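You operate a simulated robot arm through the tools that you are given. There is no shell and no other tool.

The job below is to be done with a simulated robot arm. You get a single attempt, and the scene is never put back.

JOB
Wind the basket up and blow its middle can dry on the rack.
Fine: stand it in the middle well, lower the air bar, then open the air valve; shut it once the drops are gone and swing the bar up. The other two stay in the basket. Set down upright: pink can. Where these are worked on the way, their far stop is far enough and under half their travel is too little: air bar, air valve of the drying rack.

Only the result counts: the job must be done as asked and must still hold three seconds after the hand-in. Knocking over, shifting, dropping, spilling or breaking anything else fails it.

ROBOT AND FRAMES
A 7-joint arm with a four-finger gripper, fixed in place. Base frame: the origin is on the floor under the middle of its stand, x ahead of it, y to its left, z up. Lengths are in m, angles in rad, forces in N, time in s.
It reaches about 1.223 m from its shoulder. Its first joint turns from -1.204 to 3.002 rad. Payload 3.67 kg.
The tool frame sits at the grasp point between the pads (the TCP): z along the fingers, y along the line on which they close. The tips reach 0.028 m beyond it. The gripper opens to 0.112 m; its body begins 0.073 m behind the TCP.
Orientation is that of the tool frame in the base frame, as [roll, pitch, yaw] about the fixed x, y, z axes, in that order (R = Rz(yaw) Ry(pitch) Rx(roll)). With the fingers straight down and closing along the base's y, the tool's x points along the base's -x, its y along +y and its z along -z.

CONTROLS
- The arm moves only by the tool send_rows. Its argument "commands" is a list of rows, each a list of 3 entries, a list of its own where there are three numbers: the gripper command, from -1 (shut) to 1 (fully open), values between in proportion, then the shift along the base's x, y, z in m, then the turn, a rotation vector about the base's x, y, z in rad. In form: [[hand, [tx, ty, tz], [rx, ry, rz]], ...]. A call has 1 to 20 rows; each row is the pose to reach, as a shift and turn from the pose commanded when the call began. A row lasts 0.2 s, in which the tool goes at most 0.05 m and 0.15 rad; a call with a longer step from one row to the next is refused whole, and so is a gripper value outside its range. A pose out of reach is approached as far as the arm can. The call stops where the force on the tool passes 80 N (or 10 N more than at its start, if that is more) or the arm is blocked; 0.2 s more then pass. The fingers move at their own pace (about 0.1025 m/s each) and stop on an object; they squeeze with about 24 N. The grip force told is the motor's: it shows also when the fingers shut on nothing. Time passes only in rows, and 0.2 s behind the last, so rows that repeat a pose let the fingers close. The reply holds the time, the measured pose of the TCP, the force on the tool along the base axes, the opening and the grip force, in the units named above and with some noise, with the torque about the TCP (base axes, N m) and any sound that the robot's microphone picked up, and new pictures: "pictures" is both (left out), scene, wrist or none.
- Cameras (640 x 400 px; columns grow to the right, rows downward): "scene" is fixed at [0.3995, -0.6499, 1.3795]; the picture's right is [0.81, -0.58, 0.00], its down [0.25, 0.35, -0.90] and it looks along [0.53, 0.74, 0.43] (base axes); focal length 214 px, centre (320, 200). "wrist" rides on the gripper at [0.06, -0.018, -0.104] in the tool frame; the picture's right is [0.29, 0.96, 0.00], its down [-0.80, 0.24, -0.55] and it looks along [-0.53, 0.16, 0.83] (tool axes); focal length 234 px, centre (320, 200). There is no depth. A picture from a camera that has moved, and an enlarged one, comes with that camera's place and axes in the base frame and with its lens.
- move_column(by): slides the trunk up (or, below 0, down) by that many m; the arm rides with it, the base frame stays. It gives what a move gives, with no picture.
- zoom(camera, box): a new picture of the part [left, top, right, bottom] of that camera's present view, enlarged. It takes no simulated time.
- finish_job(): hands the job in; it is judged then, once.

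Places have to be worked out from the pictures, the camera data and where the tool is seen. Open the gripper and draw the arm clear of the work before you hand the job in, unless the task says otherwise.

The tools are called after "Call:" as name(argument=value, ...) on one line, values as JSON. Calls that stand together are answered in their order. send_rows: Moves the arm, as the interface text tells. Its arguments: {"type":"object","properties":{"commands":{"type":"array","items":{"type":"array"}},"pictures":{"type":"string","enum":["both","scene","wrist","none"]}},"required":["commands"]} The other tools are called the same way: move_column (by) moves the trunk up or down; zoom (camera, box) takes an enlarged picture of a part of a camera's view; finish_job () hands the job in.

At the start:

```text
time: 0.0
tool_pos: [0.5932, -0.2313, 1.5918]
orientation: [3.14, 0.001, 3.141]
wrist_force: [0.2, 0.3, 0.8]
wrist_torque: [0.01, 0.01, -0.02]
grip_width: 0.1119
finger_force: 0.1
trunk travel left (down, up): [-0.775, 0.065]
```

scene: 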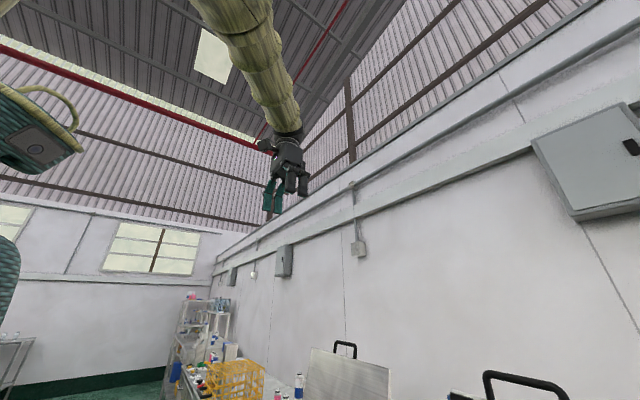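
wrist: 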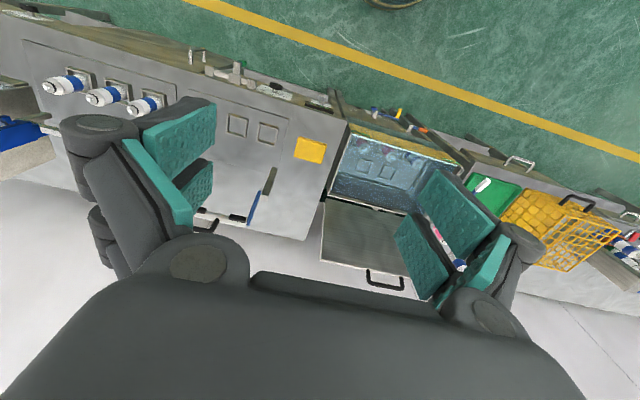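

The wrist view shows a bench with a tank, a lid, a drying rack perhaps, and knobs; I zoom in to read the parts before moving.

Call:
zoom(camera="wrist", box=[0, 0, 320, 200])

Call:
zoom(camera="wrist", box=[200, 80, 460, 300])

Call:
zoom(camera="wrist", box=[320, 60, 640, 300])

Call:
zoom(camera="scene", box=[160, 280, 420, 400])

```text
2.00 times, centred on (160, 100) of wrist
camera zoom: at [0.5314, -0.25, 1.6959], right [-0.29, 0.96, 0.0], down [0.8, 0.24, 0.55], along [0.53, 0.16, -0.83], focal length 468 px, centre (640, 400)
```

zoom: 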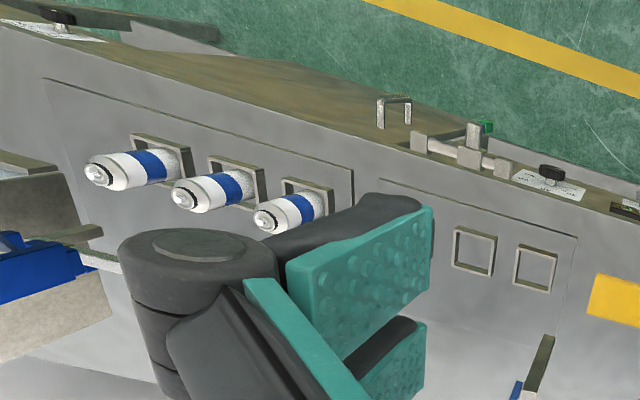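

```text
1.82 times, centred on (330, 190) of wrist
camera zoom: at [0.5314, -0.25, 1.6959], right [-0.29, 0.96, 0.0], down [0.8, 0.24, 0.55], along [0.53, 0.16, -0.83], focal length 426 px, centre (302, 218)
```

zoom: 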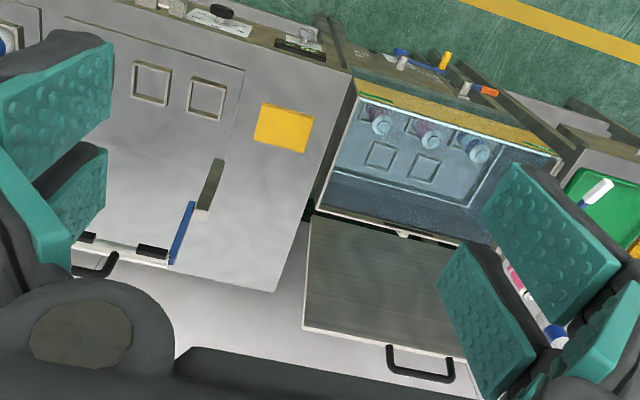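

```text
1.67 times, centred on (480, 180) of wrist
camera zoom: at [0.5314, -0.25, 1.6959], right [-0.29, 0.96, 0.0], down [0.8, 0.24, 0.55], along [0.53, 0.16, -0.83], focal length 390 px, centre (53, 233)
```

zoom: 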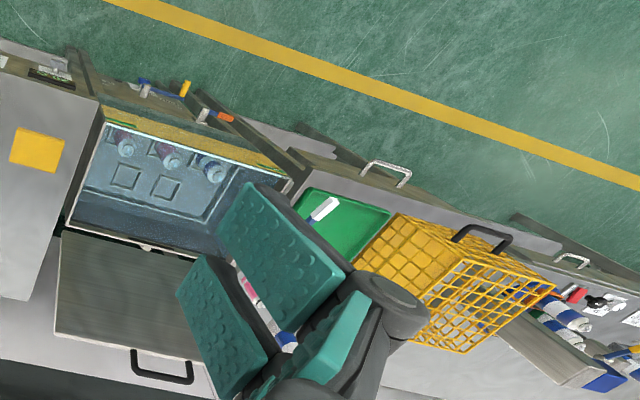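

```text
2.46 times, centred on (290, 340) of scene
camera zoom: at [0.3995, -0.6499, 1.3795], right [0.81, -0.58, 0.0], down [0.25, 0.35, -0.9], along [0.53, 0.74, 0.43], focal length 528 px, centre (394, -145)
```

zoom: 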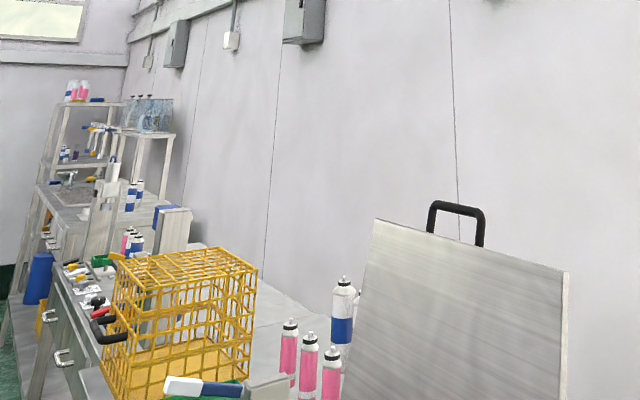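

The tank with three submerged cans is around (0.86, 0.1), with a panel with square wells to its right. I move lower over the panel/tank region to get a better view.

Call:
send_rows(commands=[[-1, [0, 0.0, -0.04], [0, 0, 0]], [-1, [0, 0.0, -0.08], [0, 0, 0]], [-1, [0, 0.0, -0.12], [0, 0, 0]], [-1, [0, 0.0, -0.16], [0, 0, 0]], [-1, [0, 0.0, -0.2], [0, 0, 0]]])

```text
time: 1.2
tool_pos: [0.5921, -0.2335, 1.393]
orientation: [3.14, 0.001, 3.139]
wrist_force: [-0.2, -0.2, 0.1]
wrist_torque: [0.03, -0.02, -0.05]
grip_width: 0.0002
finger_force: 23.9
trunk travel left (down, up): [-0.775, 0.065]
camera wrist: at [0.5309, -0.2521, 1.4972], right [-0.29, 0.96, 0.0], down [0.8, 0.24, 0.55], along [0.53, 0.16, -0.83], focal length 234 px, centre (320, 200)
```

scene: 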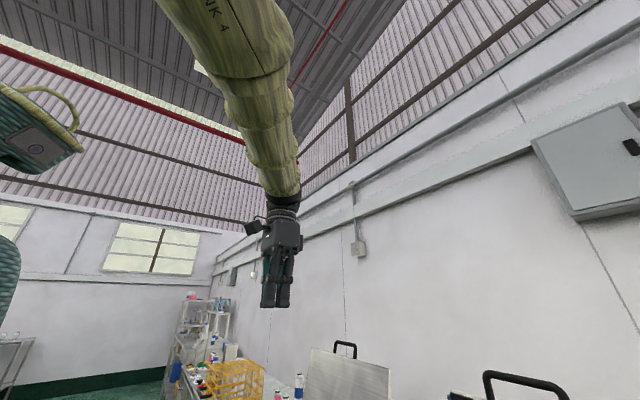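
wrist: 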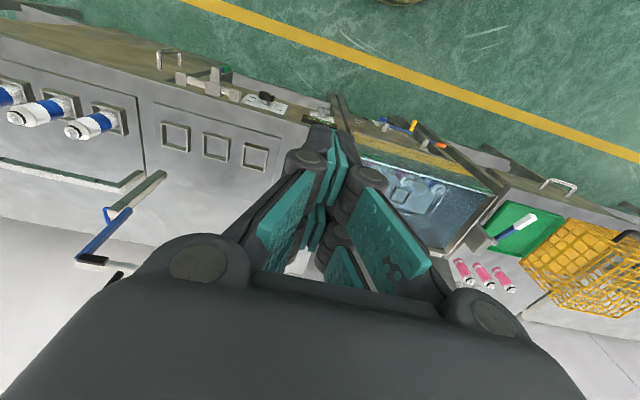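

With the fingers shut, the view is clearer: three empty wells, an air bar with blue handle, valves at the front edge. I zoom in on each.

Call:
zoom(camera="wrist", box=[0, 40, 320, 300])

Call:
zoom(camera="wrist", box=[320, 80, 640, 300])

Call:
zoom(camera="wrist", box=[150, 40, 350, 140])

Call:
zoom(camera="wrist", box=[340, 90, 500, 210])

```text
1.54 times, centred on (160, 170) of wrist
camera zoom: at [0.5309, -0.2521, 1.4972], right [-0.29, 0.96, 0.0], down [0.8, 0.24, 0.55], along [0.53, 0.16, -0.83], focal length 360 px, centre (566, 246)
```

zoom: 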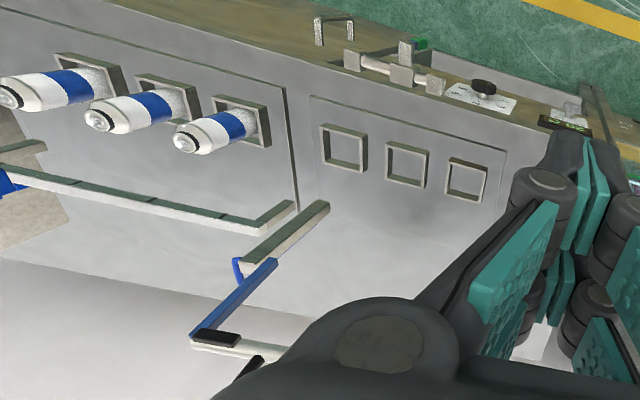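

```text
1.82 times, centred on (480, 190) of wrist
camera zoom: at [0.5309, -0.2521, 1.4972], right [-0.29, 0.96, 0.0], down [0.8, 0.24, 0.55], along [0.53, 0.16, -0.83], focal length 426 px, centre (29, 218)
```

zoom: 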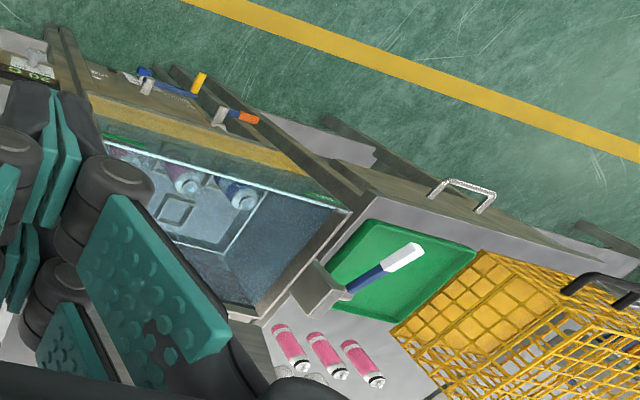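

```text
3.20 times, centred on (250, 90) of wrist
camera zoom: at [0.5309, -0.2521, 1.4972], right [-0.29, 0.96, 0.0], down [0.8, 0.24, 0.55], along [0.53, 0.16, -0.83], focal length 749 px, centre (544, 552)
```

zoom: 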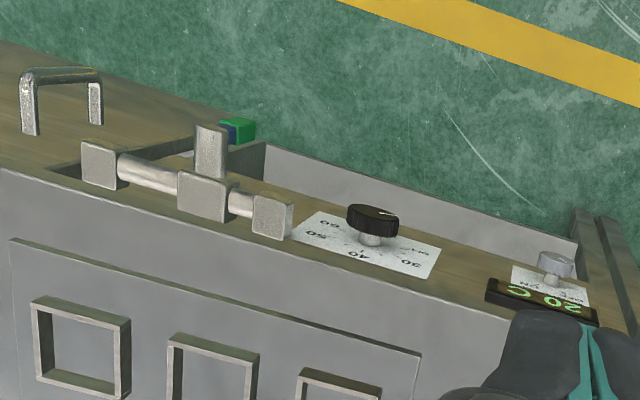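

```text
3.33 times, centred on (420, 150) of wrist
camera zoom: at [0.5309, -0.2521, 1.4972], right [-0.29, 0.96, 0.0], down [0.8, 0.24, 0.55], along [0.53, 0.16, -0.83], focal length 781 px, centre (-13, 367)
```

zoom: 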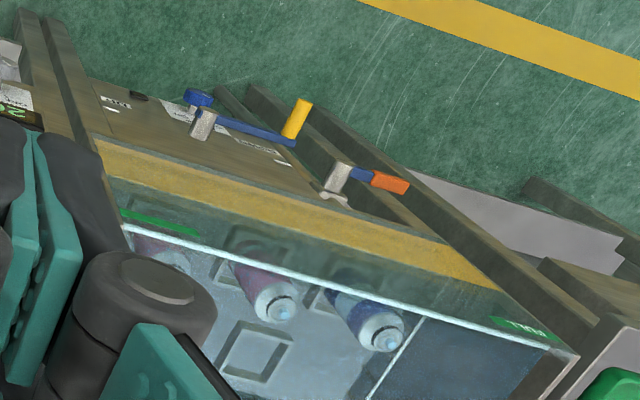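

The wells are at about x 0.84, y −0.57/−0.46/−0.35, z 0.88. I draw back and tilt the tool forward to see the front panel and the rack more face-on.

Call:
send_rows(commands=[[-1, [-0.04, -0.02, -0.02], [0, -0.1, 0]], [-1, [-0.08, -0.04, -0.04], [0, -0.2, 0]], [-1, [-0.12, -0.06, -0.06], [0, -0.3, 0]], [-1, [-0.16, -0.08, -0.08], [0, -0.4, 0]], [-1, [-0.2, -0.1, -0.1], [0, -0.5, 0]]], pictures="wrist")

```text
time: 2.4
tool_pos: [0.4584, -0.3735, 1.3398]
orientation: [3.136, 0.502, 3.141]
wrist_force: [-0.1, -1.1, 1.1]
wrist_torque: [0.04, -0.01, 0.0]
grip_width: 0.0002
finger_force: 23.8
out of reach, approached as far as the arm can: row 4, 5
trunk travel left (down, up): [-0.775, 0.065]
camera wrist: at [0.355, -0.3916, 1.4022], right [-0.25, 0.96, -0.13], down [0.43, 0.24, 0.87], along [0.87, 0.16, -0.47], focal length 234 px, centre (320, 200)
```

wrist: 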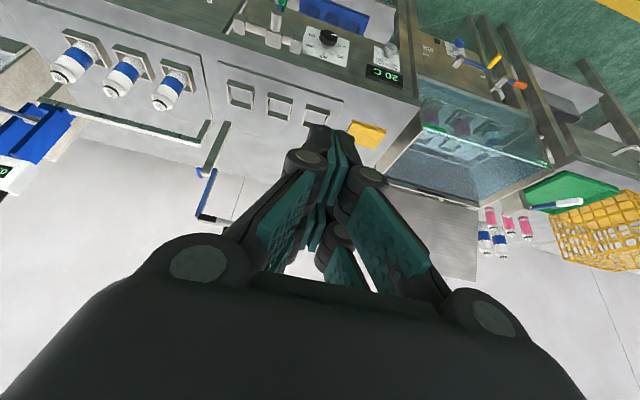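

Call:
zoom(camera="wrist", box=[0, 0, 320, 240])

Call:
zoom(camera="wrist", box=[200, 0, 440, 150])

Call:
zoom(camera="wrist", box=[380, 0, 640, 200])

Call:
zoom(camera="wrist", box=[400, 20, 540, 110])

```text
1.67 times, centred on (160, 120) of wrist
camera zoom: at [0.355, -0.3916, 1.4022], right [-0.25, 0.96, -0.13], down [0.43, 0.24, 0.87], along [0.87, 0.16, -0.47], focal length 390 px, centre (587, 333)
```

zoom: 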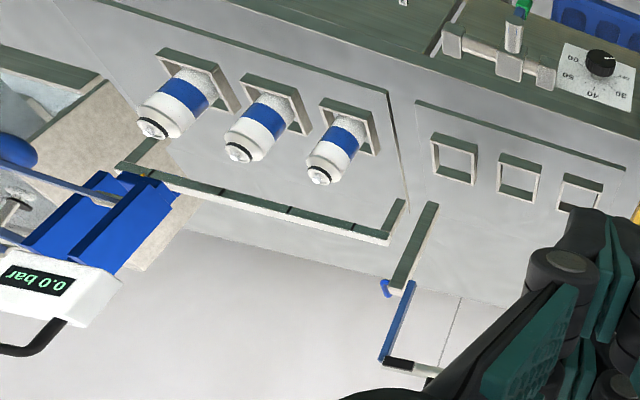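

```text
2.67 times, centred on (320, 75) of wrist
camera zoom: at [0.355, -0.3916, 1.4022], right [-0.25, 0.96, -0.13], down [0.43, 0.24, 0.87], along [0.87, 0.16, -0.47], focal length 624 px, centre (320, 533)
```

zoom: 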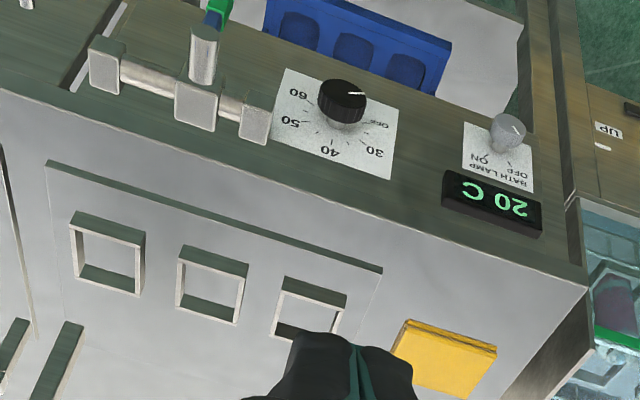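

```text
2.00 times, centred on (510, 100) of wrist
camera zoom: at [0.355, -0.3916, 1.4022], right [-0.25, 0.96, -0.13], down [0.43, 0.24, 0.87], along [0.87, 0.16, -0.47], focal length 468 px, centre (-60, 400)
```

zoom: 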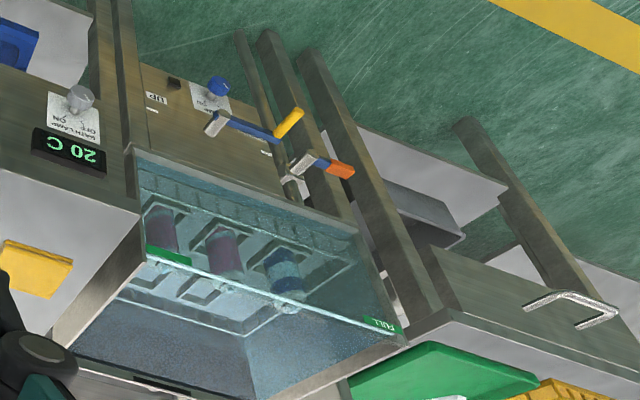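

```text
4.44 times, centred on (470, 65) of wrist
camera zoom: at [0.355, -0.3916, 1.4022], right [-0.25, 0.96, -0.13], down [0.43, 0.24, 0.87], along [0.87, 0.16, -0.47], focal length 1041 px, centre (-347, 800)
```

zoom: 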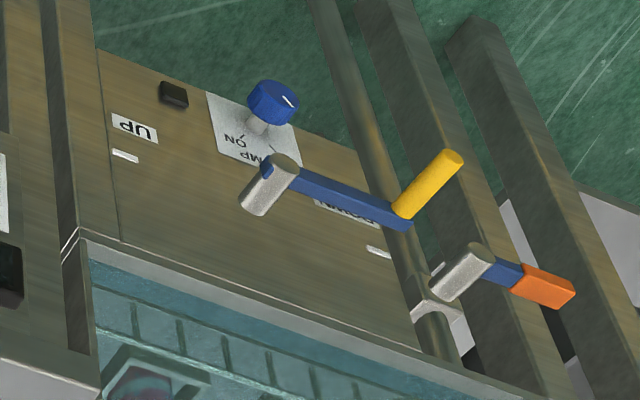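

The crank (blue arm, yellow knob) is at DOWN on the tank's front; the rack's valve is the T-fitting with a green-tipped lever. I shift left (+y) so the rack and raised bar show free of the gripper.

Call:
send_rows(commands=[[-1, [0.0, 0.05, -0.02], [0, 0, 0]], [-1, [0, 0.1, -0.04], [0, 0, 0]], [-1, [0, 0.15, -0.06], [0, 0, 0]], [-1, [0, 0.19, -0.08], [0, 0, 0]], [-1, [0, 0.23, -0.1], [0, 0.0, 0]], [-1, [0, 0.28, -0.12], [0, 0.0, 0]]], pictures="wrist")

```text
refused: row 1 steps farther than a row can; nothing moved
```

A step was a bit too long; I resend with shorter steps.

Call:
send_rows(commands=[[-1, [0.0, 0.04, -0.01], [0, 0, 0]], [-1, [0, 0.08, -0.02], [0, 0, 0]], [-1, [0, 0.12, -0.03], [0, 0, 0]], [-1, [0, 0.16, -0.04], [0, 0, 0]], [-1, [0, 0.2, -0.06], [0, 0.0, 0]], [-1, [0, 0.24, -0.08], [0, 0.0, 0]], [-1, [0, 0.28, -0.1], [0, 0.0, 0]]], pictures="wrist")

```text
time: 4.0
tool_pos: [0.5022, -0.0653, 1.2556]
orientation: [-3.14, 0.496, 3.14]
wrist_force: [0.5, -0.4, 0.3]
wrist_torque: [-0.01, 0.0, 0.0]
grip_width: 0.0
finger_force: 24.2
out of reach, approached as far as the arm can: row 1, 2, 3, 4, 5, 6, 7
trunk travel left (down, up): [-0.775, 0.065]
camera wrist: at [0.3988, -0.0827, 1.3187], right [-0.25, 0.96, -0.14], down [0.44, 0.24, 0.87], along [0.86, 0.16, -0.48], focal length 234 px, centre (320, 200)
```

wrist: 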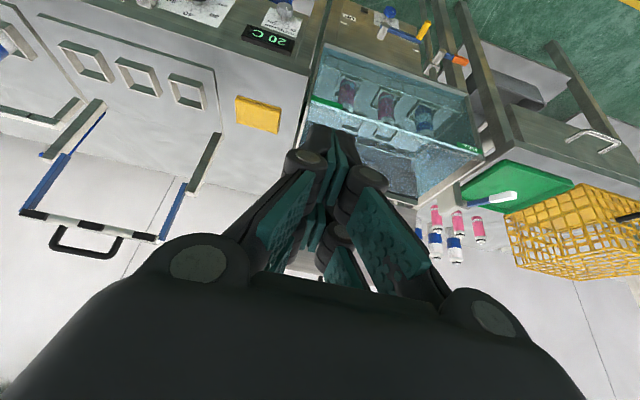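

The raised air bar with two blue arms and a black handle now shows at the left. I zoom in on it and on the tank.

Call:
zoom(camera="wrist", box=[0, 20, 280, 270])

Call:
zoom(camera="wrist", box=[300, 0, 540, 200])

```text
1.60 times, centred on (140, 145) of wrist
camera zoom: at [0.3988, -0.0827, 1.3187], right [-0.25, 0.96, -0.14], down [0.44, 0.24, 0.87], along [0.86, 0.16, -0.48], focal length 375 px, centre (608, 288)
```

zoom: 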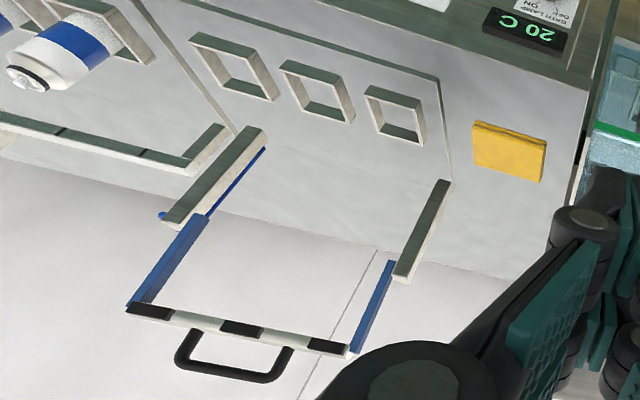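

```text
2.00 times, centred on (420, 100) of wrist
camera zoom: at [0.3988, -0.0827, 1.3187], right [-0.25, 0.96, -0.14], down [0.44, 0.24, 0.87], along [0.86, 0.16, -0.48], focal length 468 px, centre (120, 400)
```

zoom: 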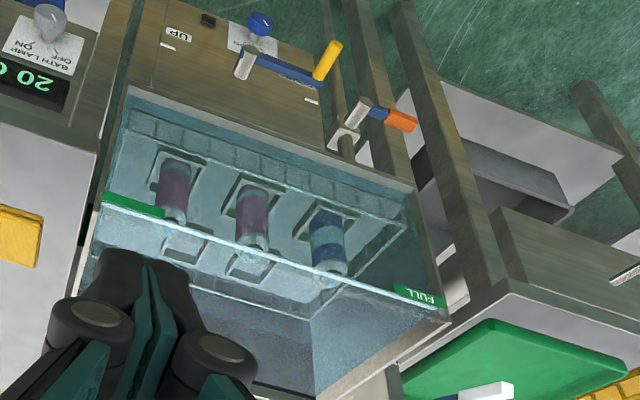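

Triangulating: crank hub ≈ (0.72, 0.08, 0.55), yellow knob tip ≈ (0.667, 0.183, 0.557); valve body ≈ (0.71, −0.50, 0.80) with its lever hanging down. I lower the trunk to bring the arm to the front panel level.

Call:
move_column(by=-0.35)

Call:
send_rows(commands=[[-1, [0, 0, 0], [0, 0, 0]]])

```text
time: 7.4
tool_pos: [0.5013, -0.0666, 0.9055]
orientation: [3.141, 0.498, 3.14]
wrist_force: [1.0, 0.8, -0.6]
wrist_torque: [0.0, 0.01, -0.01]
grip_width: 0.0
finger_force: 23.7
trunk travel left (down, up): [-0.425, 0.415]
```

```text
time: 7.8
tool_pos: [0.5022, -0.0665, 0.9064]
orientation: [-3.141, 0.498, 3.14]
wrist_force: [-0.1, 0.1, 0.7]
wrist_torque: [-0.03, -0.02, -0.03]
grip_width: 0.0
finger_force: 24.6
trunk travel left (down, up): [-0.425, 0.415]
camera wrist: at [0.3977, -0.0846, 0.9694], right [-0.25, 0.96, -0.14], down [0.44, 0.24, 0.87], along [0.86, 0.16, -0.48], focal length 234 px, centre (320, 200)
```

scene: 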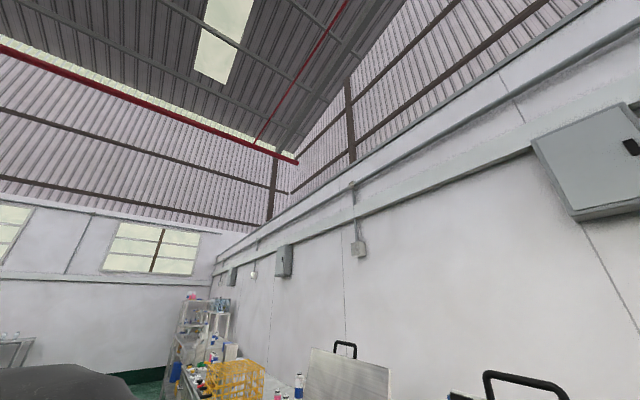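
wrist: 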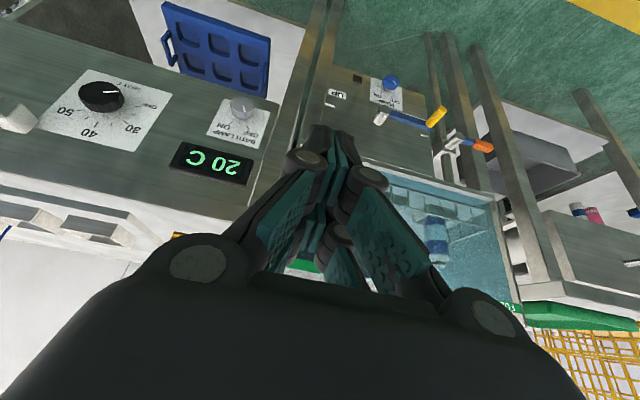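

Now at panel height. I zoom on the crank area for a refined position.

Call:
zoom(camera="wrist", box=[310, 50, 530, 190])

Call:
zoom(camera="wrist", box=[0, 40, 300, 240])

```text
2.86 times, centred on (420, 120) of wrist
camera zoom: at [0.3977, -0.0846, 0.9694], right [-0.25, 0.96, -0.14], down [0.44, 0.24, 0.87], along [0.86, 0.16, -0.48], focal length 669 px, centre (34, 429)
```

zoom: 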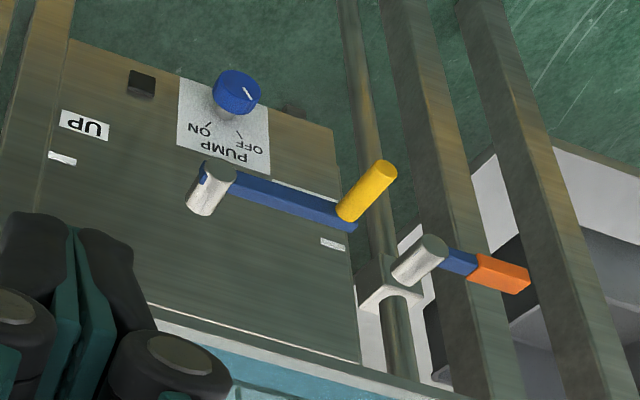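

```text
2.00 times, centred on (150, 140) of wrist
camera zoom: at [0.3977, -0.0846, 0.9694], right [-0.25, 0.96, -0.14], down [0.44, 0.24, 0.87], along [0.86, 0.16, -0.48], focal length 468 px, centre (660, 320)
```

zoom: 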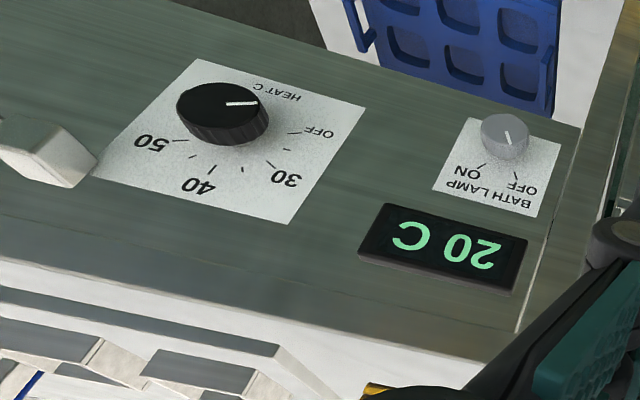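

The knob tip is at about (0.677, 0.193, 0.533), hub at (0.705, 0.088, 0.54), radius ≈ 0.105, with the panel at x ≈ 0.755. I test how the commanded pose relates to the measured one with a small forward step and tilt.

Call:
send_rows(commands=[[-1, [0.03, 0.03, 0], [0, -0.1, 0]], [-1, [0.06, 0.06, 0], [0, -0.2, 0]]], pictures="none")

```text
time: 8.4
tool_pos: [0.5618, -0.0033, 0.9053]
orientation: [-3.138, 0.699, 3.139]
wrist_force: [0.6, -0.2, 0.8]
wrist_torque: [-0.03, -0.03, -0.02]
grip_width: 0.0001
finger_force: 24.1
trunk travel left (down, up): [-0.425, 0.415]
```

The reference follows the reached pose. I continue tilting towards horizontal while moving to y ≈ 0.19.

Call:
send_rows(commands=[[-1, [0.0, 0.03, -0.02], [0, -0.13, 0]], [-1, [0.0, 0.06, -0.04], [0, -0.26, 0]], [-1, [0, 0.09, -0.06], [0, -0.39, 0]], [-1, [0, 0.12, -0.08], [0, -0.52, 0]], [-1, [0, 0.15, -0.1], [0, -0.65, 0]], [-1, [0, 0.17, -0.12], [0, -0.78, 0]], [-1, [0, 0.193, -0.13], [0, -0.872, 0]]], pictures="both")

```text
time: 10.0
tool_pos: [0.5604, 0.1867, 0.7753]
orientation: [-1.204, 1.569, -1.205]
wrist_force: [0.5, 0.0, -0.1]
wrist_torque: [-0.02, 0.03, 0.0]
grip_width: 0.0001
finger_force: 24.2
trunk travel left (down, up): [-0.425, 0.415]
camera wrist: at [0.4556, 0.1682, 0.7143], right [0.0, 0.96, -0.29], down [-0.55, 0.24, 0.8], along [0.83, 0.16, 0.53], focal length 234 px, centre (320, 200)
```

scene: 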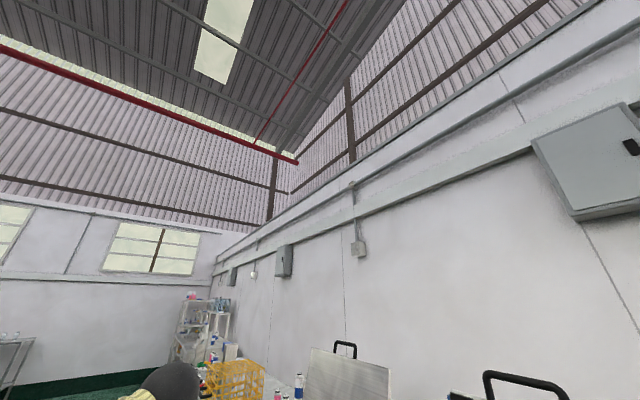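
wrist: 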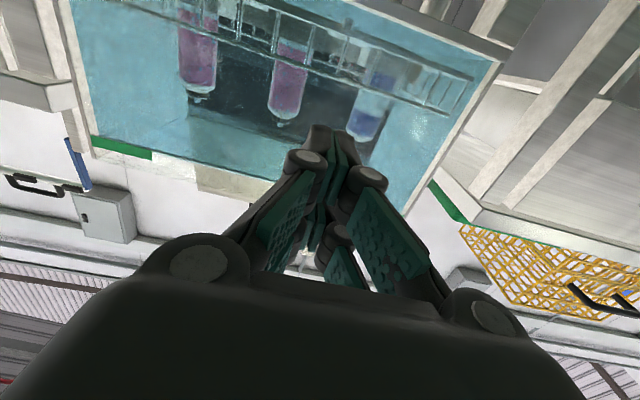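

The arm reaches horizontal at (0.56, 0.187, 0.775). I lower the trunk to bring the tool to knob height, keeping clear in front of it.

Call:
move_column(by=-0.24)

Call:
send_rows(commands=[[-0.1, [0, 0, 0], [0, 0, 0]], [-0.1, [0, 0.006, 0], [0, 0, 0]]], pictures="wrist")

```text
time: 12.5
tool_pos: [0.5616, 0.1873, 0.5356]
orientation: [2.662, 1.568, 2.662]
wrist_force: [-0.3, 0.9, -0.6]
wrist_torque: [0.04, 0.0, 0.01]
grip_width: 0.0
finger_force: 23.6
trunk travel left (down, up): [-0.185, 0.655]
```

```text
time: 13.1
tool_pos: [0.563, 0.1932, 0.5365]
orientation: [2.907, 1.569, 2.907]
wrist_force: [-0.8, -0.1, -0.3]
wrist_torque: [0.0, 0.02, -0.03]
grip_width: 0.0502
finger_force: 0.0
trunk travel left (down, up): [-0.185, 0.655]
camera wrist: at [0.4564, 0.1744, 0.4762], right [0.0, 0.96, -0.29], down [-0.55, 0.24, 0.8], along [0.83, 0.16, 0.53], focal length 234 px, centre (320, 200)
```

wrist: 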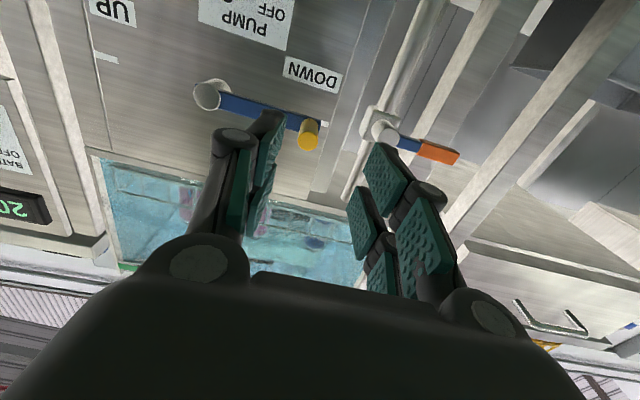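

In this view the knob is at about y 0.185, z 0.552, hub at y 0.08, z 0.55. I align and advance to x ≈ 0.655 with fingers open around the knob.

Call:
send_rows(commands=[[-0.1, [0.0, -0.008, 0.016], [0, 0, 0]], [-0.1, [0.03, -0.008, 0.016], [0, 0, 0]], [-0.1, [0.06, -0.008, 0.016], [0, 0, 0]], [-0.1, [0.09, -0.008, 0.016], [0, 0, 0]], [-0.1, [0.095, -0.008, 0.016], [0, 0, 0]]], pictures="wrist")

```text
time: 14.3
tool_pos: [0.6581, 0.1832, 0.5519]
orientation: [2.779, 1.568, 2.777]
wrist_force: [0.0, 0.2, 0.6]
wrist_torque: [0.0, 0.05, -0.02]
grip_width: 0.0503
finger_force: 0.0
trunk travel left (down, up): [-0.185, 0.655]
camera wrist: at [0.5517, 0.1659, 0.4928], right [0.0, 0.96, -0.29], down [-0.55, 0.24, 0.8], along [0.83, 0.16, 0.53], focal length 234 px, centre (320, 200)
```

wrist: 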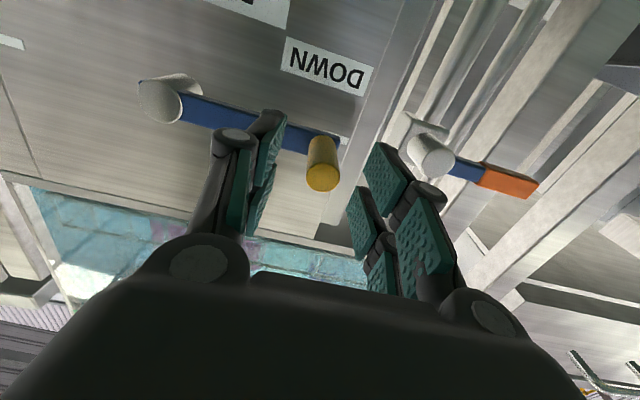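

The knob is centred between the fingers (tip ≈ (0.658, 0.183, 0.547), hub at (y 0.080, z 0.549)). I advance 8 mm more and close.

Call:
send_rows(commands=[[-0.1, [0.008, 0.001, -0.003], [0, 0, 0]], [-1, [0.008, 0.001, -0.003], [0, 0, 0]], [-1, [0.008, 0.001, -0.003], [0, 0, 0]], [-1, [0.008, 0.001, -0.003], [0, 0, 0]]], pictures="wrist")

```text
time: 15.3
tool_pos: [0.665, 0.1843, 0.55]
orientation: [2.598, 1.568, 2.595]
wrist_force: [-1.0, -3.1, 0.7]
wrist_torque: [0.02, -0.07, -0.05]
grip_width: 0.0156
finger_force: 44.8
trunk travel left (down, up): [-0.185, 0.655]
camera wrist: at [0.56, 0.1668, 0.4899], right [0.0, 0.96, -0.29], down [-0.55, 0.24, 0.8], along [0.83, 0.16, 0.53], focal length 234 px, centre (320, 200)
```

wrist: 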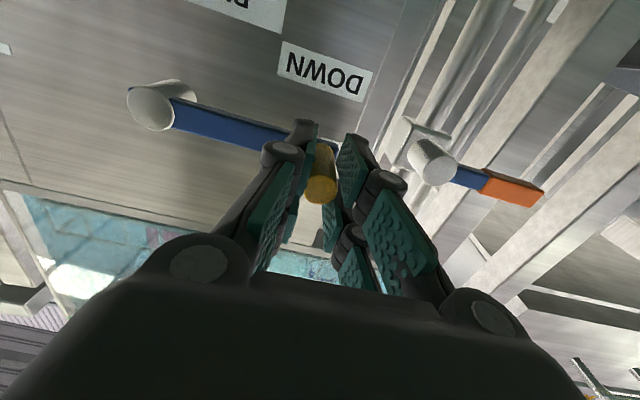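

Gripped the knob (0.0156 m). I begin the arc over the top, first ~0.5 rad, watching forces.

Call:
send_rows(commands=[[-1, [0, -0.0005, 0.0103], [0, 0, 0]], [-1, [0, -0.0021, 0.0206], [0, 0, 0]], [-1, [0, -0.0046, 0.0306], [0, 0, 0]], [-1, [0, -0.0082, 0.0403], [0, 0, 0]], [-1, [0, -0.0127, 0.0496], [0, 0, 0]]], pictures="wrist")

```text
time: 16.5
tool_pos: [0.6641, 0.1723, 0.5982]
orientation: [3.102, 1.567, 3.104]
wrist_force: [8.9, 14.3, -7.6]
wrist_torque: [0.29, 0.66, 0.52]
grip_width: 0.0162
finger_force: 45.1
trunk travel left (down, up): [-0.185, 0.655]
camera wrist: at [0.5591, 0.1548, 0.5388], right [0.0, 0.96, -0.29], down [-0.55, 0.24, 0.8], along [0.83, 0.16, 0.53], focal length 234 px, centre (320, 200)
```

wrist: 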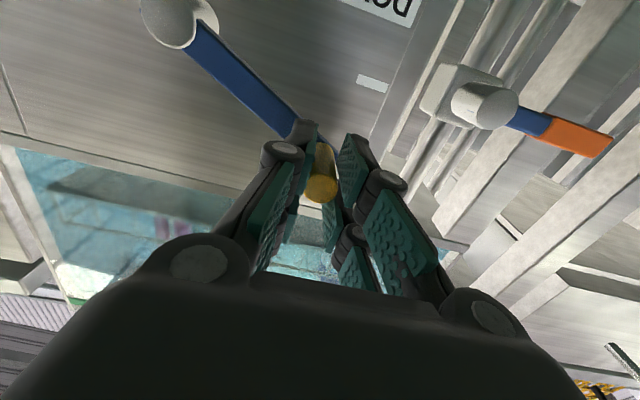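

The crank is turning smoothly with modest forces. I continue the arc with a slightly larger radius (0.106).

Call:
send_rows(commands=[[-1, [0, -0.0058, 0.0098], [0, 0, 0]], [-1, [0, -0.0122, 0.0182], [0, 0, 0]], [-1, [0, -0.0194, 0.0259], [0, 0, 0]], [-1, [0, -0.0274, 0.0329], [0, 0, 0]], [-1, [0, -0.036, 0.0391], [0, 0, 0]], [-1, [0, -0.0452, 0.0444], [0, 0, 0]], [-1, [0, -0.0549, 0.0487], [0, 0, 0]]], pictures="wrist")

```text
time: 18.1
tool_pos: [0.6645, 0.1182, 0.6479]
orientation: [-2.841, 1.567, -2.842]
wrist_force: [-23.2, 3.0, -17.4]
wrist_torque: [-0.19, 0.87, 0.24]
grip_width: 0.0155
finger_force: 44.6
trunk travel left (down, up): [-0.185, 0.655]
camera wrist: at [0.5586, 0.1009, 0.5876], right [0.0, 0.96, -0.29], down [-0.55, 0.24, 0.8], along [0.83, 0.16, 0.53], focal length 234 px, centre (320, 200)
```

wrist: 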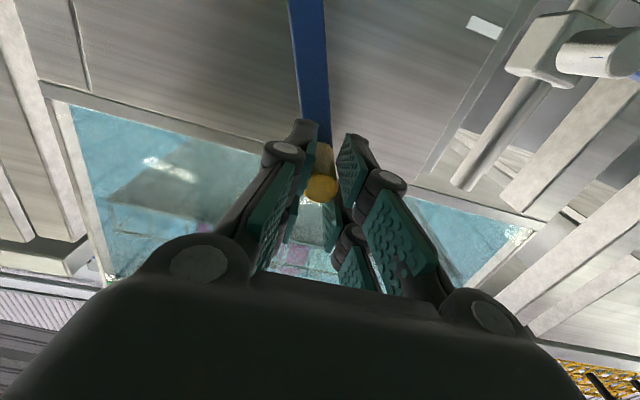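

At ~70° the radial and x forces rise a bit (−23 N in x, −17 N in z), so I trim radius to 0.104 and back off 3 mm in x while continuing.

Call:
send_rows(commands=[[-1, [-0.002, -0.0086, 0.0004], [0, 0, 0]], [-1, [-0.003, -0.0187, 0.0027], [0, 0, 0]], [-1, [-0.003, -0.029, 0.0039], [0, 0, 0]], [-1, [-0.003, -0.0394, 0.0042], [0, 0, 0]], [-1, [-0.003, -0.0498, 0.0033], [0, 0, 0]], [-1, [-0.003, -0.06, 0.0015], [0, 0, 0]]], pictures="wrist")

```text
time: 19.5
tool_pos: [0.6622, 0.0565, 0.6516]
orientation: [0.284, 1.565, 0.28]
wrist_force: [22.5, -1.3, 44.1]
wrist_torque: [0.15, -1.03, 0.05]
grip_width: 0.0154
finger_force: 44.9
trunk travel left (down, up): [-0.185, 0.655]
camera wrist: at [0.5565, 0.0396, 0.5916], right [0.01, 0.96, -0.29], down [-0.56, 0.24, 0.8], along [0.83, 0.16, 0.53], focal length 234 px, centre (320, 200)
```

wrist: 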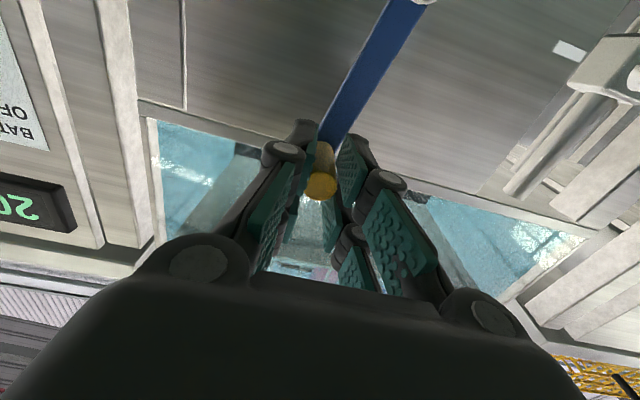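

Fitting the four measured points gives hub (0.0815, 0.552), r ≈ 0.103. I continue the arc downward on the far side with that fit.

Call:
send_rows(commands=[[-1, [0, -0.0033, 0.0018], [0, 0, 0]], [-1, [0, -0.0082, 0.0006], [0, 0, 0]], [-1, [0, -0.0178, -0.0034], [0, 0, 0]], [-1, [0, -0.0269, -0.0084], [0, 0, 0]], [-1, [0, -0.0355, -0.014], [0, 0, 0]], [-1, [0, -0.0435, -0.0205], [0, 0, 0]]], pictures="wrist")

```text
time: 20.9
tool_pos: [0.6596, 0.0118, 0.6297]
orientation: [0.826, 1.569, 0.82]
wrist_force: [7.4, -27.9, 46.4]
wrist_torque: [0.23, -1.03, -1.08]
grip_width: 0.0163
finger_force: 44.7
trunk travel left (down, up): [-0.185, 0.655]
camera wrist: at [0.5542, -0.0049, 0.5695], right [0.01, 0.96, -0.29], down [-0.55, 0.24, 0.8], along [0.83, 0.15, 0.53], focal length 234 px, centre (320, 200)
```

wrist: 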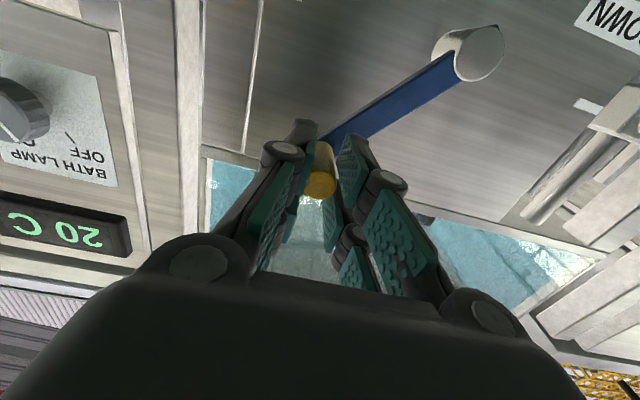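

The force is radially outward, so the circle is slightly larger: hub (0.079, 0.5495), r ≈ 0.106. I carry on to about 2.75 rad.

Call:
send_rows(commands=[[-1, [0, -0.0087, -0.0044], [0, 0, 0]], [-1, [0, -0.0159, -0.0123], [0, 0, 0]], [-1, [0, -0.0223, -0.0208], [0, 0, 0]], [-1, [0, -0.0278, -0.0299], [0, 0, 0]], [-1, [0, -0.0323, -0.0396], [0, 0, 0]]], pictures="wrist")

```text
time: 22.1
tool_pos: [0.66, -0.0188, 0.5862]
orientation: [3.107, 1.566, 3.108]
wrist_force: [-10.9, -23.9, 14.5]
wrist_torque: [-0.14, -0.64, -0.64]
grip_width: 0.0156
finger_force: 44.5
trunk travel left (down, up): [-0.185, 0.655]
camera wrist: at [0.5535, -0.0366, 0.527], right [0.0, 0.96, -0.29], down [-0.55, 0.24, 0.8], along [0.84, 0.16, 0.53], focal length 234 px, centre (320, 200)
```

wrist: 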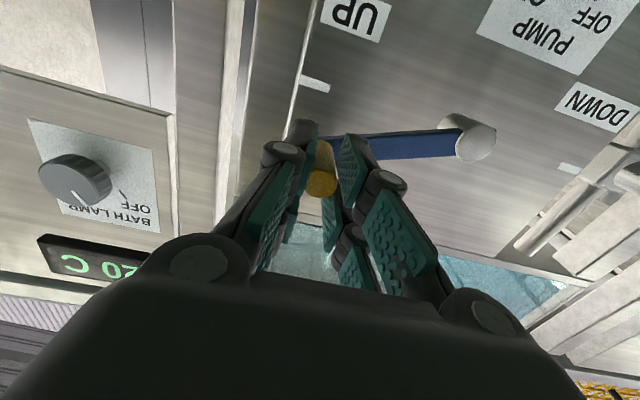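

The arm is nearly at the UP mark. I complete the arc to 180°.

Call:
send_rows(commands=[[-1, [0, -0.0046, -0.01], [0, 0, 0]], [-1, [0, -0.0072, -0.0203], [0, 0, 0]], [-1, [0, -0.0087, -0.0309], [0, 0, 0]], [-1, [0, -0.0091, -0.0406], [0, 0, 0]], [-1, [0, -0.0091, -0.0406], [0, 0, 0]]], pictures="wrist")

```text
time: 23.3
tool_pos: [0.6602, -0.0263, 0.5498]
orientation: [0.569, 1.569, 0.57]
wrist_force: [-15.4, 12.8, 27.3]
wrist_torque: [-0.08, -0.67, 0.57]
grip_width: 0.0157
finger_force: 45.1
trunk travel left (down, up): [-0.185, 0.655]
camera wrist: at [0.5547, -0.0437, 0.4893], right [0.0, 0.96, -0.29], down [-0.56, 0.24, 0.8], along [0.83, 0.16, 0.53], focal length 234 px, centre (320, 200)
```

wrist: 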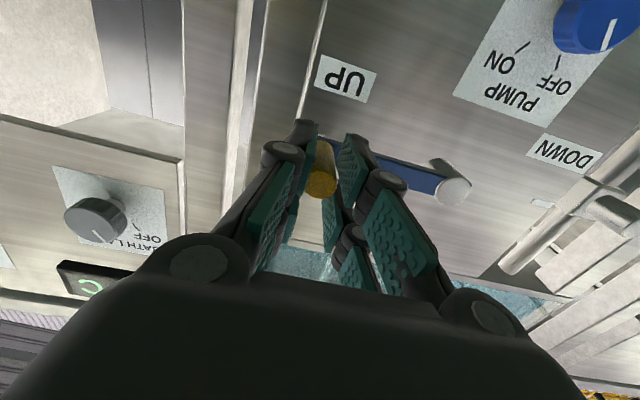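

The arm is at ~180°, level with UP. I press a little further to confirm it's at its stop.

Call:
send_rows(commands=[[-1, [0, 0.0, -0.006], [0, 0, 0]], [-1, [0, 0.001, -0.012], [0, 0, 0]], [-1, [0, 0.001, -0.012], [0, 0, 0]]], pictures="wrist")

```text
time: 23.8
tool_pos: [0.6606, -0.0244, 0.5497]
orientation: [0.172, 1.548, 0.173]
wrist_force: [-37.0, 6.5, 41.9]
wrist_torque: [0.07, -0.88, 0.71]
grip_width: 0.0159
finger_force: 45.2
trunk travel left (down, up): [-0.185, 0.655]
stopped in row 2: the force on the tool passed its limit at 86 N (the readings are from after the stop); the commanded pose is now the measured one
camera wrist: at [0.5561, -0.0435, 0.4869], right [0.0, 0.96, -0.28], down [-0.57, 0.24, 0.79], along [0.82, 0.16, 0.55], focal length 234 px, centre (320, 200)
```

wrist: 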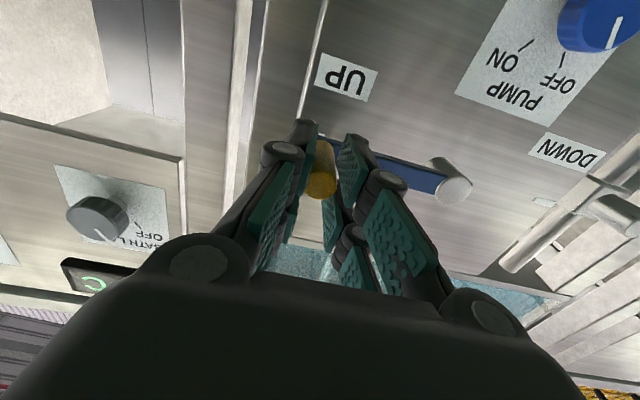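

It's firmly at the stop. I release the knob and back straight out.

Call:
send_rows(commands=[[-0.3, [0, 0, 0], [0, 0, 0]], [-0.1, [0, 0, 0], [0, 0, 0]], [-0.1, [-0.03, 0, 0], [0, 0, 0]], [-0.1, [-0.06, 0, 0], [0, 0, 0]], [-0.1, [-0.1, 0, 0], [0, 0, 0]], [-0.1, [-0.1, 0, 0], [0, 0, 0]]], pictures="wrist")

```text
time: 25.2
tool_pos: [0.5649, -0.0237, 0.5461]
orientation: [0.27, 1.561, 0.268]
wrist_force: [0.9, -0.1, 0.0]
wrist_torque: [0.02, 0.0, -0.02]
grip_width: 0.0506
finger_force: 0.0
trunk travel left (down, up): [-0.185, 0.655]
camera wrist: at [0.4603, -0.0416, 0.484], right [0.0, 0.96, -0.29], down [-0.56, 0.24, 0.79], along [0.83, 0.16, 0.54], focal length 234 px, centre (320, 200)
```

wrist: 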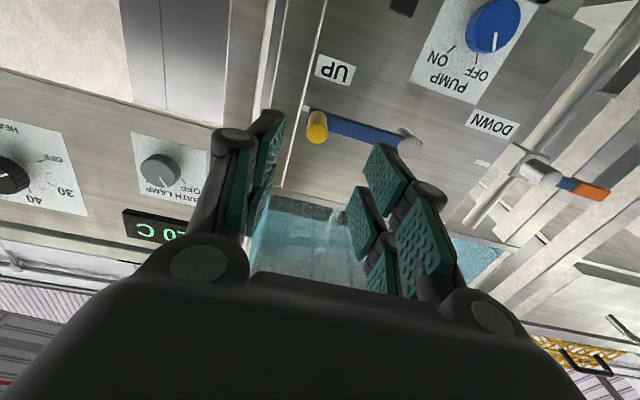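

The crank stays at UP. I raise the trunk and then tilt down to look at the raised basket.

Call:
move_column(by=0.5)

Call:
send_rows(commands=[[-1, [0, 0.0, 0.02], [0, 0.14, 0]], [-1, [0, 0.0, 0.05], [0, 0.28, 0]], [-1, [0, 0.0, 0.08], [0, 0.42, 0]], [-1, [0, 0.0, 0.11], [0, 0.56, 0]], [-1, [0, 0.0, 0.14], [0, 0.7, 0]], [-1, [0, 0.0, 0.17], [0, 0.84, 0]]], pictures="both")

```text
refused: 0.5 is not a number from -0.4 to 0.4
```

```text
time: 26.6
tool_pos: [0.5649, -0.0246, 0.7129]
orientation: [3.133, 0.739, 3.135]
wrist_force: [0.7, -0.3, -1.3]
wrist_torque: [0.05, 0.01, 0.03]
grip_width: 0.0
finger_force: 24.5
out of reach, approached as far as the arm can: row 1, 2, 3, 4
trunk travel left (down, up): [-0.185, 0.655]
camera wrist: at [0.4483, -0.0434, 0.7488], right [-0.21, 0.96, -0.19], down [0.22, 0.24, 0.95], along [0.95, 0.16, -0.26], focal length 234 px, centre (320, 200)
```

scene: 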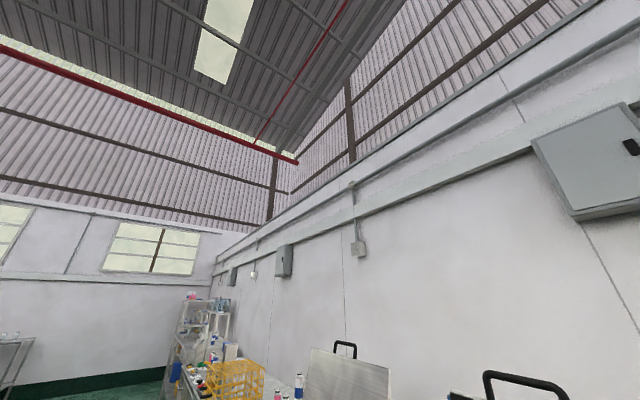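
wrist: 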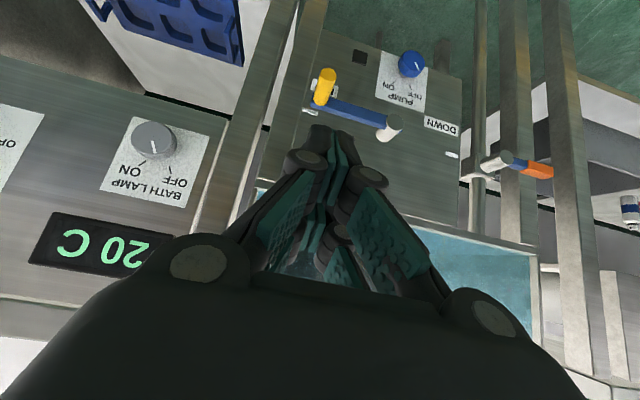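

The column call is limited to 0.4 m; the arm moved anyway and is clear. Now I raise the trunk 0.4 m.

Call:
move_column(by=0.4)

Call:
send_rows(commands=[[-1, [0, -0.03, 0.02], [0, 0.1, 0]], [-1, [0, -0.06, 0.04], [0, 0.2, 0]]], pictures="wrist")

```text
time: 30.5
tool_pos: [0.5627, -0.0244, 1.1136]
orientation: [3.138, 0.741, 3.138]
wrist_force: [-0.9, 0.3, -0.8]
wrist_torque: [0.0, -0.04, -0.04]
grip_width: 0.0
finger_force: 23.6
trunk travel left (down, up): [-0.585, 0.255]
```

```text
time: 31.1
tool_pos: [0.5653, -0.0854, 1.153]
orientation: [3.137, 0.538, 3.137]
wrist_force: [0.4, -1.2, 0.5]
wrist_torque: [0.03, 0.01, 0.03]
grip_width: 0.0
finger_force: 24.4
trunk travel left (down, up): [-0.585, 0.255]
camera wrist: at [0.4591, -0.104, 1.2121], right [-0.24, 0.96, -0.14], down [0.4, 0.23, 0.89], along [0.88, 0.16, -0.44], focal length 234 px, centre (320, 200)
```

wrist: 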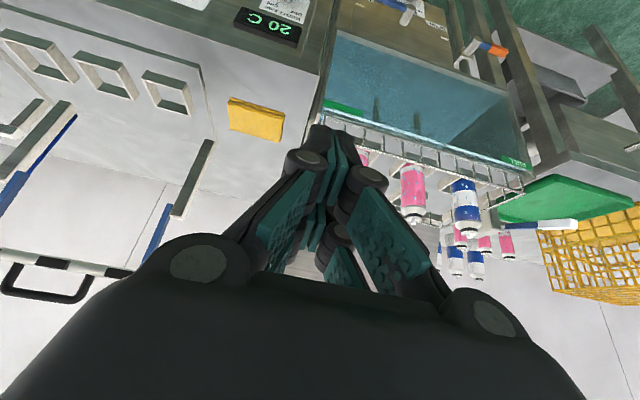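

The basket is up: pink, pink (middle), blue cans above the rim. I shift right (−y) to see them clear of the gripper.

Call:
send_rows(commands=[[-1, [0, -0.045, 0.01], [0, 0.05, 0]], [-1, [0, -0.09, 0.02], [0, 0.1, 0]], [-1, [0, -0.135, 0.03], [0, 0.15, 0]], [-1, [0, -0.18, 0.03], [0, 0.15, 0]], [-1, [0, -0.22, 0.03], [0, 0.15, 0]]], pictures="wrist")

```text
time: 32.3
tool_pos: [0.5644, -0.3139, 1.1859]
orientation: [3.136, 0.392, 3.136]
wrist_force: [1.0, -0.3, 0.2]
wrist_torque: [-0.01, -0.01, 0.03]
grip_width: 0.0
finger_force: 23.9
trunk travel left (down, up): [-0.585, 0.255]
camera wrist: at [0.4686, -0.3318, 1.2576], right [-0.26, 0.96, -0.11], down [0.53, 0.23, 0.82], along [0.81, 0.16, -0.57], focal length 234 px, centre (320, 200)
```

wrist: 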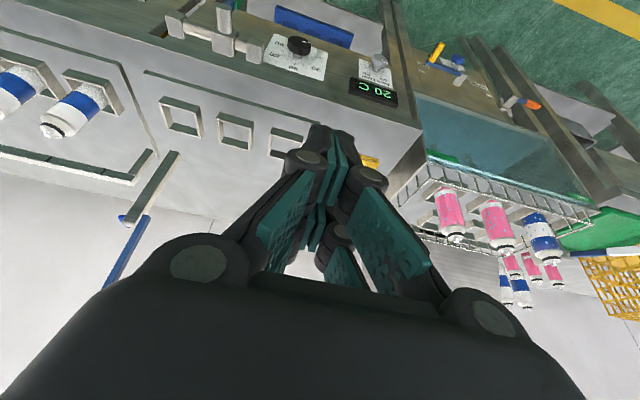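

Call:
zoom(camera="wrist", box=[380, 130, 620, 310])

Call:
zoom(camera="wrist", box=[100, 0, 440, 160])

```text
2.22 times, centred on (500, 220) of wrist
camera zoom: at [0.4686, -0.3318, 1.2576], right [-0.26, 0.96, -0.11], down [0.53, 0.23, 0.82], along [0.81, 0.16, -0.57], focal length 520 px, centre (-80, 156)
```

zoom: 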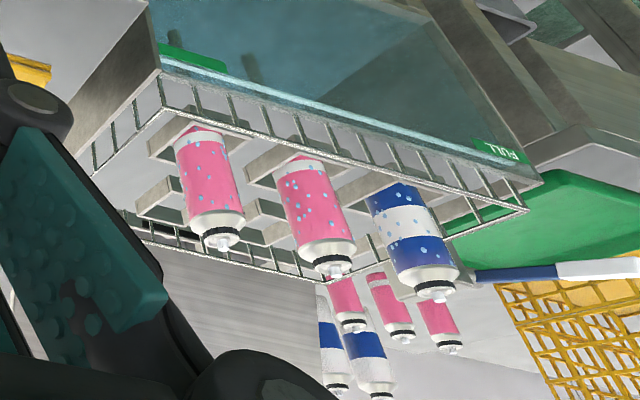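

```text
1.88 times, centred on (270, 80) of wrist
camera zoom: at [0.4686, -0.3318, 1.2576], right [-0.26, 0.96, -0.11], down [0.53, 0.23, 0.82], along [0.81, 0.16, -0.57], focal length 441 px, centre (414, 426)
```

zoom: 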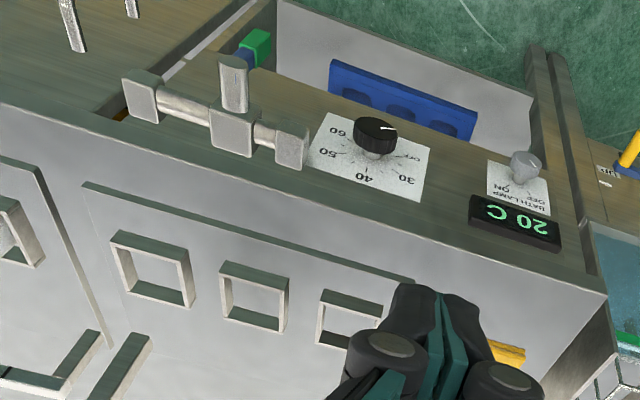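

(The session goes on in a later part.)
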